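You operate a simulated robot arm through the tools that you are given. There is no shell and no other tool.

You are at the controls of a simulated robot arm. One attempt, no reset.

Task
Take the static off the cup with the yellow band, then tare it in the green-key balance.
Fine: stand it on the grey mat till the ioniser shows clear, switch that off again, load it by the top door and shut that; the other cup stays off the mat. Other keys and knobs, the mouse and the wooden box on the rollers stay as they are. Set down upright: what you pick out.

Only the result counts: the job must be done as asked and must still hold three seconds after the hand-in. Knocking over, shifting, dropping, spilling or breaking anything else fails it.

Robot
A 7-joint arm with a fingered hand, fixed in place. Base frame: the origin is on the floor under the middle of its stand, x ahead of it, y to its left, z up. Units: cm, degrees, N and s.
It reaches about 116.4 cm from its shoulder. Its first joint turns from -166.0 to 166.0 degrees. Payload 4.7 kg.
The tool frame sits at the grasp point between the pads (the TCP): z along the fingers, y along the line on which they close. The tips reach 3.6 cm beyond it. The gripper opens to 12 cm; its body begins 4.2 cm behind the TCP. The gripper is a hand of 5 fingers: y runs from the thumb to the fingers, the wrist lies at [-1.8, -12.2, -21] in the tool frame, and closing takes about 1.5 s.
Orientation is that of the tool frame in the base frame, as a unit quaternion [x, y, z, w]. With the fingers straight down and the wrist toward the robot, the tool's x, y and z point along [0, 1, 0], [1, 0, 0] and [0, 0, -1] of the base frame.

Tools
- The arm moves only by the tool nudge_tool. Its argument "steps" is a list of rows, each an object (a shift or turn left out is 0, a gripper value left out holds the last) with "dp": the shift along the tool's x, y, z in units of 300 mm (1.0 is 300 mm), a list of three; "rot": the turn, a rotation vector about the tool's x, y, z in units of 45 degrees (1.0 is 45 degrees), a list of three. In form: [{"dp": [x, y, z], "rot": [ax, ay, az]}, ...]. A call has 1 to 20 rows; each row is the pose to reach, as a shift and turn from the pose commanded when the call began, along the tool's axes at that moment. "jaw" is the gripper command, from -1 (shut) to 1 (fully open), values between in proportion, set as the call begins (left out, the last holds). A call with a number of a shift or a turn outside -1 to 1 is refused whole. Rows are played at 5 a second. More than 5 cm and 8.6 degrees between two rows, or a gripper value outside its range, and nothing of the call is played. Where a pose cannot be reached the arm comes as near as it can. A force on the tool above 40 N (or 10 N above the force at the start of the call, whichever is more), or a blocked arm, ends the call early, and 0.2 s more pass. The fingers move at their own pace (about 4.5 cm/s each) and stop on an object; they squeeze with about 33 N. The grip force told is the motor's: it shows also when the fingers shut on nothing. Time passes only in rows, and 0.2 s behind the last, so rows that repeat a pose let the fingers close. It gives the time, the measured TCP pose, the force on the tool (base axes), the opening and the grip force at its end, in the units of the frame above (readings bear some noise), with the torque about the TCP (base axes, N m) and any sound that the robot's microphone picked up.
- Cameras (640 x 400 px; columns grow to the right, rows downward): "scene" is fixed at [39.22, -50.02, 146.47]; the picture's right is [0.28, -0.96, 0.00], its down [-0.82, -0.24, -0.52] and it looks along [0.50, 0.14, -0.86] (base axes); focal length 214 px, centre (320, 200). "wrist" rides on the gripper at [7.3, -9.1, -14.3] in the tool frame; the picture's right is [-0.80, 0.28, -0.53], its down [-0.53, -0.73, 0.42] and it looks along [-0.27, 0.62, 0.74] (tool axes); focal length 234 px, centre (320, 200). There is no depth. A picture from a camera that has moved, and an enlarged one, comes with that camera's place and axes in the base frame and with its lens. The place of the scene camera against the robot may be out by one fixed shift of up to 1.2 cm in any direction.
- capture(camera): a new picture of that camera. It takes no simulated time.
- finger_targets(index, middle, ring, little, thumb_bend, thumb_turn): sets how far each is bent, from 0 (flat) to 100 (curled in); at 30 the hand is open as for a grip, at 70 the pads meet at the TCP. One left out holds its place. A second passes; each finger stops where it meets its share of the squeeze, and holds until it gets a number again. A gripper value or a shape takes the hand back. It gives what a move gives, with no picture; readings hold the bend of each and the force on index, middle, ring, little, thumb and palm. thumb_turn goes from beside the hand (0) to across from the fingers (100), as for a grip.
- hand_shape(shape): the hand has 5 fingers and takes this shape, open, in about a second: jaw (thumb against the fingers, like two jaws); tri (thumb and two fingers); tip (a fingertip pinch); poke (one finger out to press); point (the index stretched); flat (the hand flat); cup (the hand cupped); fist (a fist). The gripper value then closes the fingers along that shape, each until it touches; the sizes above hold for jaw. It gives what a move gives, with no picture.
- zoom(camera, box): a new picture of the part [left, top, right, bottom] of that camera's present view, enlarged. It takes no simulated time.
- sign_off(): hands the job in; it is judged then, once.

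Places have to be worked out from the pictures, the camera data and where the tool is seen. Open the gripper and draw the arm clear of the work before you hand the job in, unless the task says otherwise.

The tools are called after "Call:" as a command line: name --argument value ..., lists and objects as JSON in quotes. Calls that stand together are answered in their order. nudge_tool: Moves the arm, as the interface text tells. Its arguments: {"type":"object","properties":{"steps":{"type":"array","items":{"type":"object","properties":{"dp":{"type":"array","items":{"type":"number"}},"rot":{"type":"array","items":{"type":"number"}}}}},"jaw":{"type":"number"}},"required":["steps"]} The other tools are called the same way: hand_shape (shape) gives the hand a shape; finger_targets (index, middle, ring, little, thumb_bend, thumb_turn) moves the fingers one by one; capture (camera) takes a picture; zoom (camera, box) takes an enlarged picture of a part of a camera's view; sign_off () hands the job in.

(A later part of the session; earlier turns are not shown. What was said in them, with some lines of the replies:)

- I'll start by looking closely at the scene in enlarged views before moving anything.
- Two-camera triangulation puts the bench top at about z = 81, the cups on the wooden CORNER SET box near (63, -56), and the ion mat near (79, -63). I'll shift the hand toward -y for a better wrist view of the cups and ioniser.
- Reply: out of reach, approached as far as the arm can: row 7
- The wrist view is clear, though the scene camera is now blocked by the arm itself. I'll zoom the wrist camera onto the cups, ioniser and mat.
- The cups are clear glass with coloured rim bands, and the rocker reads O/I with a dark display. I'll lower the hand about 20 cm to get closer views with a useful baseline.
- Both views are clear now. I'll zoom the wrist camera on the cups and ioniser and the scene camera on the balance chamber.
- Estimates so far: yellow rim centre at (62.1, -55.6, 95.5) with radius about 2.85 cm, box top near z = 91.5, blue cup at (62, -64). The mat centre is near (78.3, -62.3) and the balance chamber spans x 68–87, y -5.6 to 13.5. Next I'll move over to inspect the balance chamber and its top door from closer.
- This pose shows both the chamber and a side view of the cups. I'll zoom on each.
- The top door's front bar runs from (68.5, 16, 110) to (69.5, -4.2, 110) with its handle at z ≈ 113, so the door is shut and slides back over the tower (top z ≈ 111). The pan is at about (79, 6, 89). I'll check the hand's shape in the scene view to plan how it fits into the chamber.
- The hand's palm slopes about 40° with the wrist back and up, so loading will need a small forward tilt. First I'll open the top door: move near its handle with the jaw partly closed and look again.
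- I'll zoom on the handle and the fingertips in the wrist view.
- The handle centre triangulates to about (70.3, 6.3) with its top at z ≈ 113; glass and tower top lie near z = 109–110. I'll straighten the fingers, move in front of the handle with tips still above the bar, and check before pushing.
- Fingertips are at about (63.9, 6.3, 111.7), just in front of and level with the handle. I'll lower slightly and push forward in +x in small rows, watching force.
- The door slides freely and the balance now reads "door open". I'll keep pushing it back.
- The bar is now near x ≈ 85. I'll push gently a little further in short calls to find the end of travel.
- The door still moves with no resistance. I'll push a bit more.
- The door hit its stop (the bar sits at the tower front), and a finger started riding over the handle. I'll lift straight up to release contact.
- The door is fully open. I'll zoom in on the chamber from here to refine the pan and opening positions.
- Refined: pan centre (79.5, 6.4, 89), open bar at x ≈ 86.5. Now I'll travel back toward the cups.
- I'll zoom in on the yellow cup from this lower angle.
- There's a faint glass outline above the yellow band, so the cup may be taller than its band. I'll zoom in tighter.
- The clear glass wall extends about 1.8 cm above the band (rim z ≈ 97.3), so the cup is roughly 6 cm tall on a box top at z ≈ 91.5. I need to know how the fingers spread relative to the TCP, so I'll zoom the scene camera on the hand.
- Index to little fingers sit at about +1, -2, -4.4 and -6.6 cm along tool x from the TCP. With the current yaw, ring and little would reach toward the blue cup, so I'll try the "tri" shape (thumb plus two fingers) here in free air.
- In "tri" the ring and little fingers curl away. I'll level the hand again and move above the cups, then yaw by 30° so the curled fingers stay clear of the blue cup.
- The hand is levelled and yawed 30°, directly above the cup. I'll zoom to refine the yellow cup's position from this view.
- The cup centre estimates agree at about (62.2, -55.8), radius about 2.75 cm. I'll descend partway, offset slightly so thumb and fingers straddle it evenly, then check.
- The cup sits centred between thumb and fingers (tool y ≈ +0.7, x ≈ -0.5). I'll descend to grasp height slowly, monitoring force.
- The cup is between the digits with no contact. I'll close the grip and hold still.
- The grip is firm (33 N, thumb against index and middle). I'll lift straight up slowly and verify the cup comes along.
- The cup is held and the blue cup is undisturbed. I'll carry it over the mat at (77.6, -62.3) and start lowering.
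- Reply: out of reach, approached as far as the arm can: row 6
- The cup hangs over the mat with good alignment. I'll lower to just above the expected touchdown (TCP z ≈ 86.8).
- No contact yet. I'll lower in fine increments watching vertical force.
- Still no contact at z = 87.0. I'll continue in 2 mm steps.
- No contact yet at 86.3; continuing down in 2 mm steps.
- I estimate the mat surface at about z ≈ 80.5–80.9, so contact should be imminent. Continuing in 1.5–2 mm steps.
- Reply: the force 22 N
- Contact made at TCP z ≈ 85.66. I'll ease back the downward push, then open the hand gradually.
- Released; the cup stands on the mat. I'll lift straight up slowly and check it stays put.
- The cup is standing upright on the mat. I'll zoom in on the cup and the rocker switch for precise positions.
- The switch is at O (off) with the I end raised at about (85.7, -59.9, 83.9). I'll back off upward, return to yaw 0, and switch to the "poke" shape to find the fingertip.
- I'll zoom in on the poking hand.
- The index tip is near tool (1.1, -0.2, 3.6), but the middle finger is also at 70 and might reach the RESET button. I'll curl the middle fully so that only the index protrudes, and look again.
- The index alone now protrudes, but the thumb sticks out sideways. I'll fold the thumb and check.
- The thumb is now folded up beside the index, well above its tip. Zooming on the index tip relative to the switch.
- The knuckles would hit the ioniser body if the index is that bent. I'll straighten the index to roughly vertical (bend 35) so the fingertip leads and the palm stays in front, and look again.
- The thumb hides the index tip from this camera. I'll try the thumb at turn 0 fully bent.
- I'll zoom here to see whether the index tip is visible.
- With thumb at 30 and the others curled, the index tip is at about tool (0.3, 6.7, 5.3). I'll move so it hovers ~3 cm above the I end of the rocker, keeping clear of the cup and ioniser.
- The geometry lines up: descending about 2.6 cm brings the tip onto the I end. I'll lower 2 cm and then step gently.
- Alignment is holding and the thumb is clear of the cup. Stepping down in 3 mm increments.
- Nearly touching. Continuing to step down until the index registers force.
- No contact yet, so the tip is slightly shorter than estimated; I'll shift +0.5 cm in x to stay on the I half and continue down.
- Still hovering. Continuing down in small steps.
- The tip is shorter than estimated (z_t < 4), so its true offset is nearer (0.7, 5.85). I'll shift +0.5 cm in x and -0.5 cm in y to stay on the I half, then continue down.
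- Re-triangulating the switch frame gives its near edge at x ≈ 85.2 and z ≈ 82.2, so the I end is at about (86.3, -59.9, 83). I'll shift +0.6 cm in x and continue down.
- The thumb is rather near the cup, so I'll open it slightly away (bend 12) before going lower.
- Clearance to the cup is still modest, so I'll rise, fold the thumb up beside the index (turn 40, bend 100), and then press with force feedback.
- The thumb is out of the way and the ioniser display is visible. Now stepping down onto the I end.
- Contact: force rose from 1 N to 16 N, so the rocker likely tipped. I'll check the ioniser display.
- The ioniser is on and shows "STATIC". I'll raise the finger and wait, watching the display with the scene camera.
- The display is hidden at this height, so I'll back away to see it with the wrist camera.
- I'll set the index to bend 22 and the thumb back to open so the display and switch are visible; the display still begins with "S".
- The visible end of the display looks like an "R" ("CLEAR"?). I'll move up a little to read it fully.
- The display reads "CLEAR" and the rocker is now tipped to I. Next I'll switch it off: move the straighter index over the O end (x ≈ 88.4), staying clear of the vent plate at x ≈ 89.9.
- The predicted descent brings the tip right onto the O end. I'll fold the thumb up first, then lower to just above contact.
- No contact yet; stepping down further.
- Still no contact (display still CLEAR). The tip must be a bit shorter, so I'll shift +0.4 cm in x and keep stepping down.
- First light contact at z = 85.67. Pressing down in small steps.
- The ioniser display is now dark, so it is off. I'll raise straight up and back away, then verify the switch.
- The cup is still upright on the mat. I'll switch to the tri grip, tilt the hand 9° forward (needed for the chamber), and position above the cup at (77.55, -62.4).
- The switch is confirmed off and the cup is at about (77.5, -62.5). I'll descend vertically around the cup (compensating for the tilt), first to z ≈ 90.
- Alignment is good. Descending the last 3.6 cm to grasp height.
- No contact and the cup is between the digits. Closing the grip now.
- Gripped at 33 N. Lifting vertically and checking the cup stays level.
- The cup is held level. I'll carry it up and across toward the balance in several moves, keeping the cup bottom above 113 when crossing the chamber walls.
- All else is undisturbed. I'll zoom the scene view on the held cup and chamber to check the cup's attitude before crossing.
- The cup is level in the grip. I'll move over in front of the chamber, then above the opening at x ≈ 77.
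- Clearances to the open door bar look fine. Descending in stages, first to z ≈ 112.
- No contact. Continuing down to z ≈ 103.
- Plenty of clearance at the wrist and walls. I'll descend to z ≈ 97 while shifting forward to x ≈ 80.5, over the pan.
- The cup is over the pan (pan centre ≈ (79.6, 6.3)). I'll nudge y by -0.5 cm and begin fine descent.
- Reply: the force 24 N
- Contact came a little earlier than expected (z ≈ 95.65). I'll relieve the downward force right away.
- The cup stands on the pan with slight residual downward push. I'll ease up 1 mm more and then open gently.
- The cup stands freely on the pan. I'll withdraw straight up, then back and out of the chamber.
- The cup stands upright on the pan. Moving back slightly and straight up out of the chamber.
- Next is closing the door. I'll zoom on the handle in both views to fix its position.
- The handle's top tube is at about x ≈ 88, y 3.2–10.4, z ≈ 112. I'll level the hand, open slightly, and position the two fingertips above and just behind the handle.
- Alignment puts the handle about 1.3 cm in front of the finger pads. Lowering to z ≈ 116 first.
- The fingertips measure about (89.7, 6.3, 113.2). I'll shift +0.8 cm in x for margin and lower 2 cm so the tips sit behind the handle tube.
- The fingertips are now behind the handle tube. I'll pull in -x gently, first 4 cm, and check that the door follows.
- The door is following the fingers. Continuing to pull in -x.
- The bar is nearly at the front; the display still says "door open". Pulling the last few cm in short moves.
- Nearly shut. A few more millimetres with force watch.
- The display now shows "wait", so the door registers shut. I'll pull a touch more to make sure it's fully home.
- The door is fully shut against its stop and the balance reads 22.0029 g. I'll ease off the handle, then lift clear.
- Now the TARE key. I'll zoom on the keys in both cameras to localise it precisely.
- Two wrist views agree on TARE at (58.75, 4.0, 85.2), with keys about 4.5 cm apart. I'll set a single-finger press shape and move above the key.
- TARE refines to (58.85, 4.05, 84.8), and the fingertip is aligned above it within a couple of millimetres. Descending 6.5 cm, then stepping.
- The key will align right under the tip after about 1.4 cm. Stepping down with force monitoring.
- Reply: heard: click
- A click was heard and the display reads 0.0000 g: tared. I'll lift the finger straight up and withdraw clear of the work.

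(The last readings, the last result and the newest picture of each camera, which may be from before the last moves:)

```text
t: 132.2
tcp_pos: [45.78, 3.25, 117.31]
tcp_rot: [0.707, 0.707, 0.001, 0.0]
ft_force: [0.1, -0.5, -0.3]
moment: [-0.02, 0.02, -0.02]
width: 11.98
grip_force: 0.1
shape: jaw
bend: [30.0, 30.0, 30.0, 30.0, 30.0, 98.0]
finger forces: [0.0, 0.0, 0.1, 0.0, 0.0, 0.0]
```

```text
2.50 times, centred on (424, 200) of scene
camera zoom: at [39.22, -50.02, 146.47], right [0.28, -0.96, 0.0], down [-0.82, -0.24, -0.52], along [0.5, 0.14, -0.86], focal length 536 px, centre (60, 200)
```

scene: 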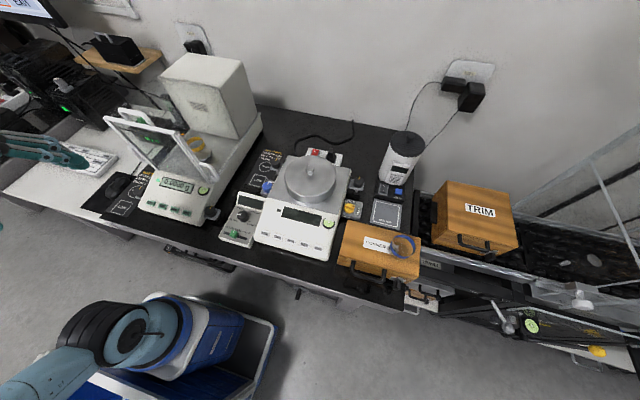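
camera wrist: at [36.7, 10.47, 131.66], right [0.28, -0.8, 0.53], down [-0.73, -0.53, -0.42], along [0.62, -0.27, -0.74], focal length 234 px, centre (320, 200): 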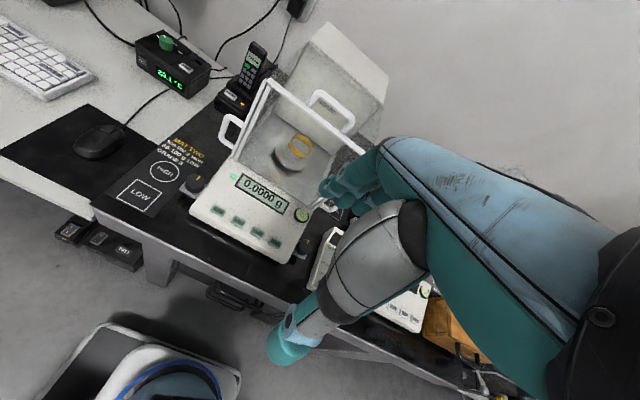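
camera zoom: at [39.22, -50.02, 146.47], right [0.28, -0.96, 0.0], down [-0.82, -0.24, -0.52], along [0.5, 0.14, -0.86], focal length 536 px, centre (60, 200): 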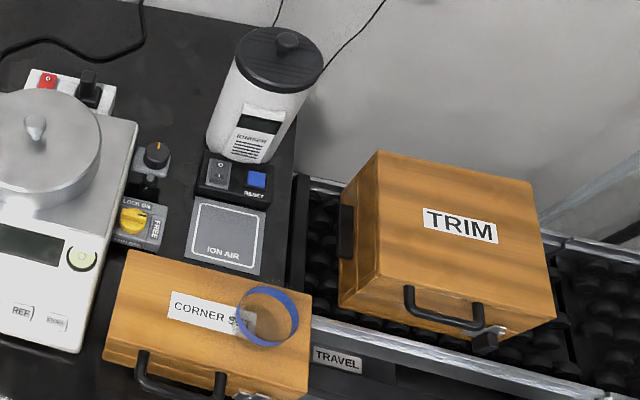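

Everything looks in place: display 0.0000 g, door shut, ioniser off, other cup and boxes undisturbed. I'll wait a couple of seconds with the open hand clear and re-check stability before handing in.

Call:
nudge_tool --steps '[{"dp": [0, -0.05, -0.05]}, {"dp": [0, -0.1, -0.1]}, {"dp": [0, -0.1, -0.1]}, {"dp": [0, -0.1, -0.1]}, {"dp": [0, -0.1, -0.1]}, {"dp": [0, -0.1, -0.1]}, {"dp": [0, -0.1, -0.1]}, {"dp": [0, -0.1, -0.1]}, {"dp": [0, -0.1, -0.1]}, {"dp": [0, -0.1, -0.1]}, {"dp": [0, -0.1, -0.1]}, {"dp": [0, -0.1, -0.1]}, {"dp": [0, -0.1, -0.1]}, {"dp": [0, -0.1, -0.1]}, {"dp": [0, -0.1, -0.1]}]'

Call:
zoom --camera "scene" --box '[90, 90, 250, 240]'

Call:
zoom --camera "wrist" --box '[180, 60, 372, 260]'

```text
t: 135.4
tcp_pos: [42.65, 3.01, 120.52]
tcp_rot: [0.708, 0.707, 0.0, 0.0]
ft_force: [0.3, 0.4, 0.3]
moment: [-0.01, -0.01, 0.0]
width: 11.96
grip_force: 0.1
shape: jaw
bend: [30.0, 30.0, 30.0, 30.0, 30.0, 98.0]
finger forces: [0.1, 0.1, 0.0, 0.0, 0.1, 0.1]
```

```text
2.67 times, centred on (170, 165) of scene
camera zoom: at [39.22, -50.02, 146.47], right [0.28, -0.96, 0.0], down [-0.82, -0.24, -0.52], along [0.5, 0.14, -0.86], focal length 572 px, centre (720, 293)
```

zoom: 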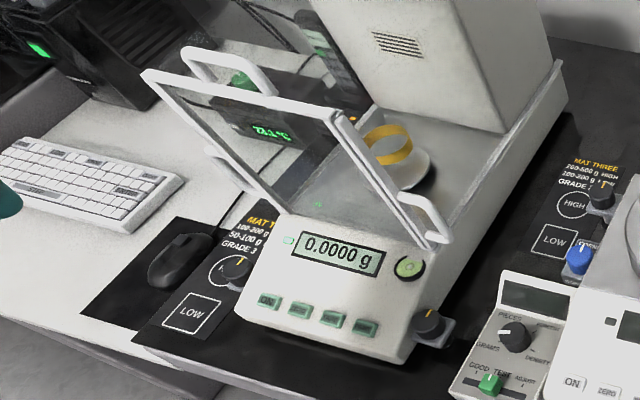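

```text
2.00 times, centred on (276, 160) of wrist
camera zoom: at [33.6, 10.37, 134.75], right [0.28, -0.8, 0.53], down [-0.73, -0.53, -0.42], along [0.62, -0.27, -0.74], focal length 468 px, centre (408, 280)
```

zoom: 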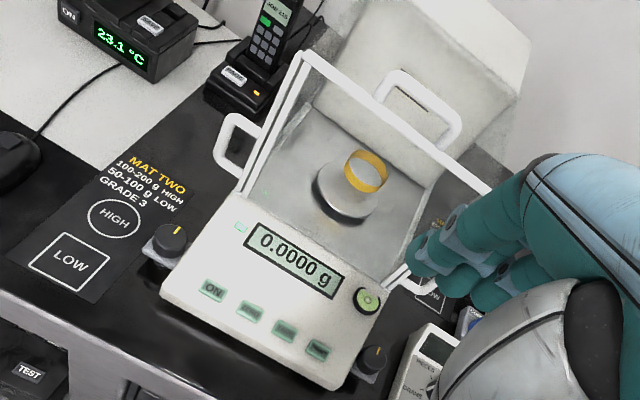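

The reading has stayed at 0.0000 g. The yellow-band cup stands upright on the pan with the top door shut. The ioniser is off, and the open hand is clear of the work. I'm handing in the job.

Call:
sign_off

```text
The job is handed in.
```

The yellow-band cup is discharged, loaded and tared: it stands upright on the pan of the green-key balance with the top door shut, and the display reads 0.0000 g.

- **Static:** I stood the cup on the grey mat with the ioniser on until the display changed from "STATIC" to "CLEAR". I then switched the ioniser off, and its display is dark.
- **Loading:** I loaded the cup through the top door and shut the door against its stop. While I was setting the cup down, the downward force on the pan briefly reached about 24 N before I eased off. The balance then read 22.0029 g before taring.
- **Tare:** I pressed TARE once. The reading stayed at 0.0000 g for about six seconds before I handed in.
- **Everything else:** The blue cup stayed on its box and off the mat. The mouse and the TRIM box on the rollers look unmoved in the final pictures. I pressed no keys or knobs apart from the ioniser switch and TARE.

The hand is open and clear of the work.
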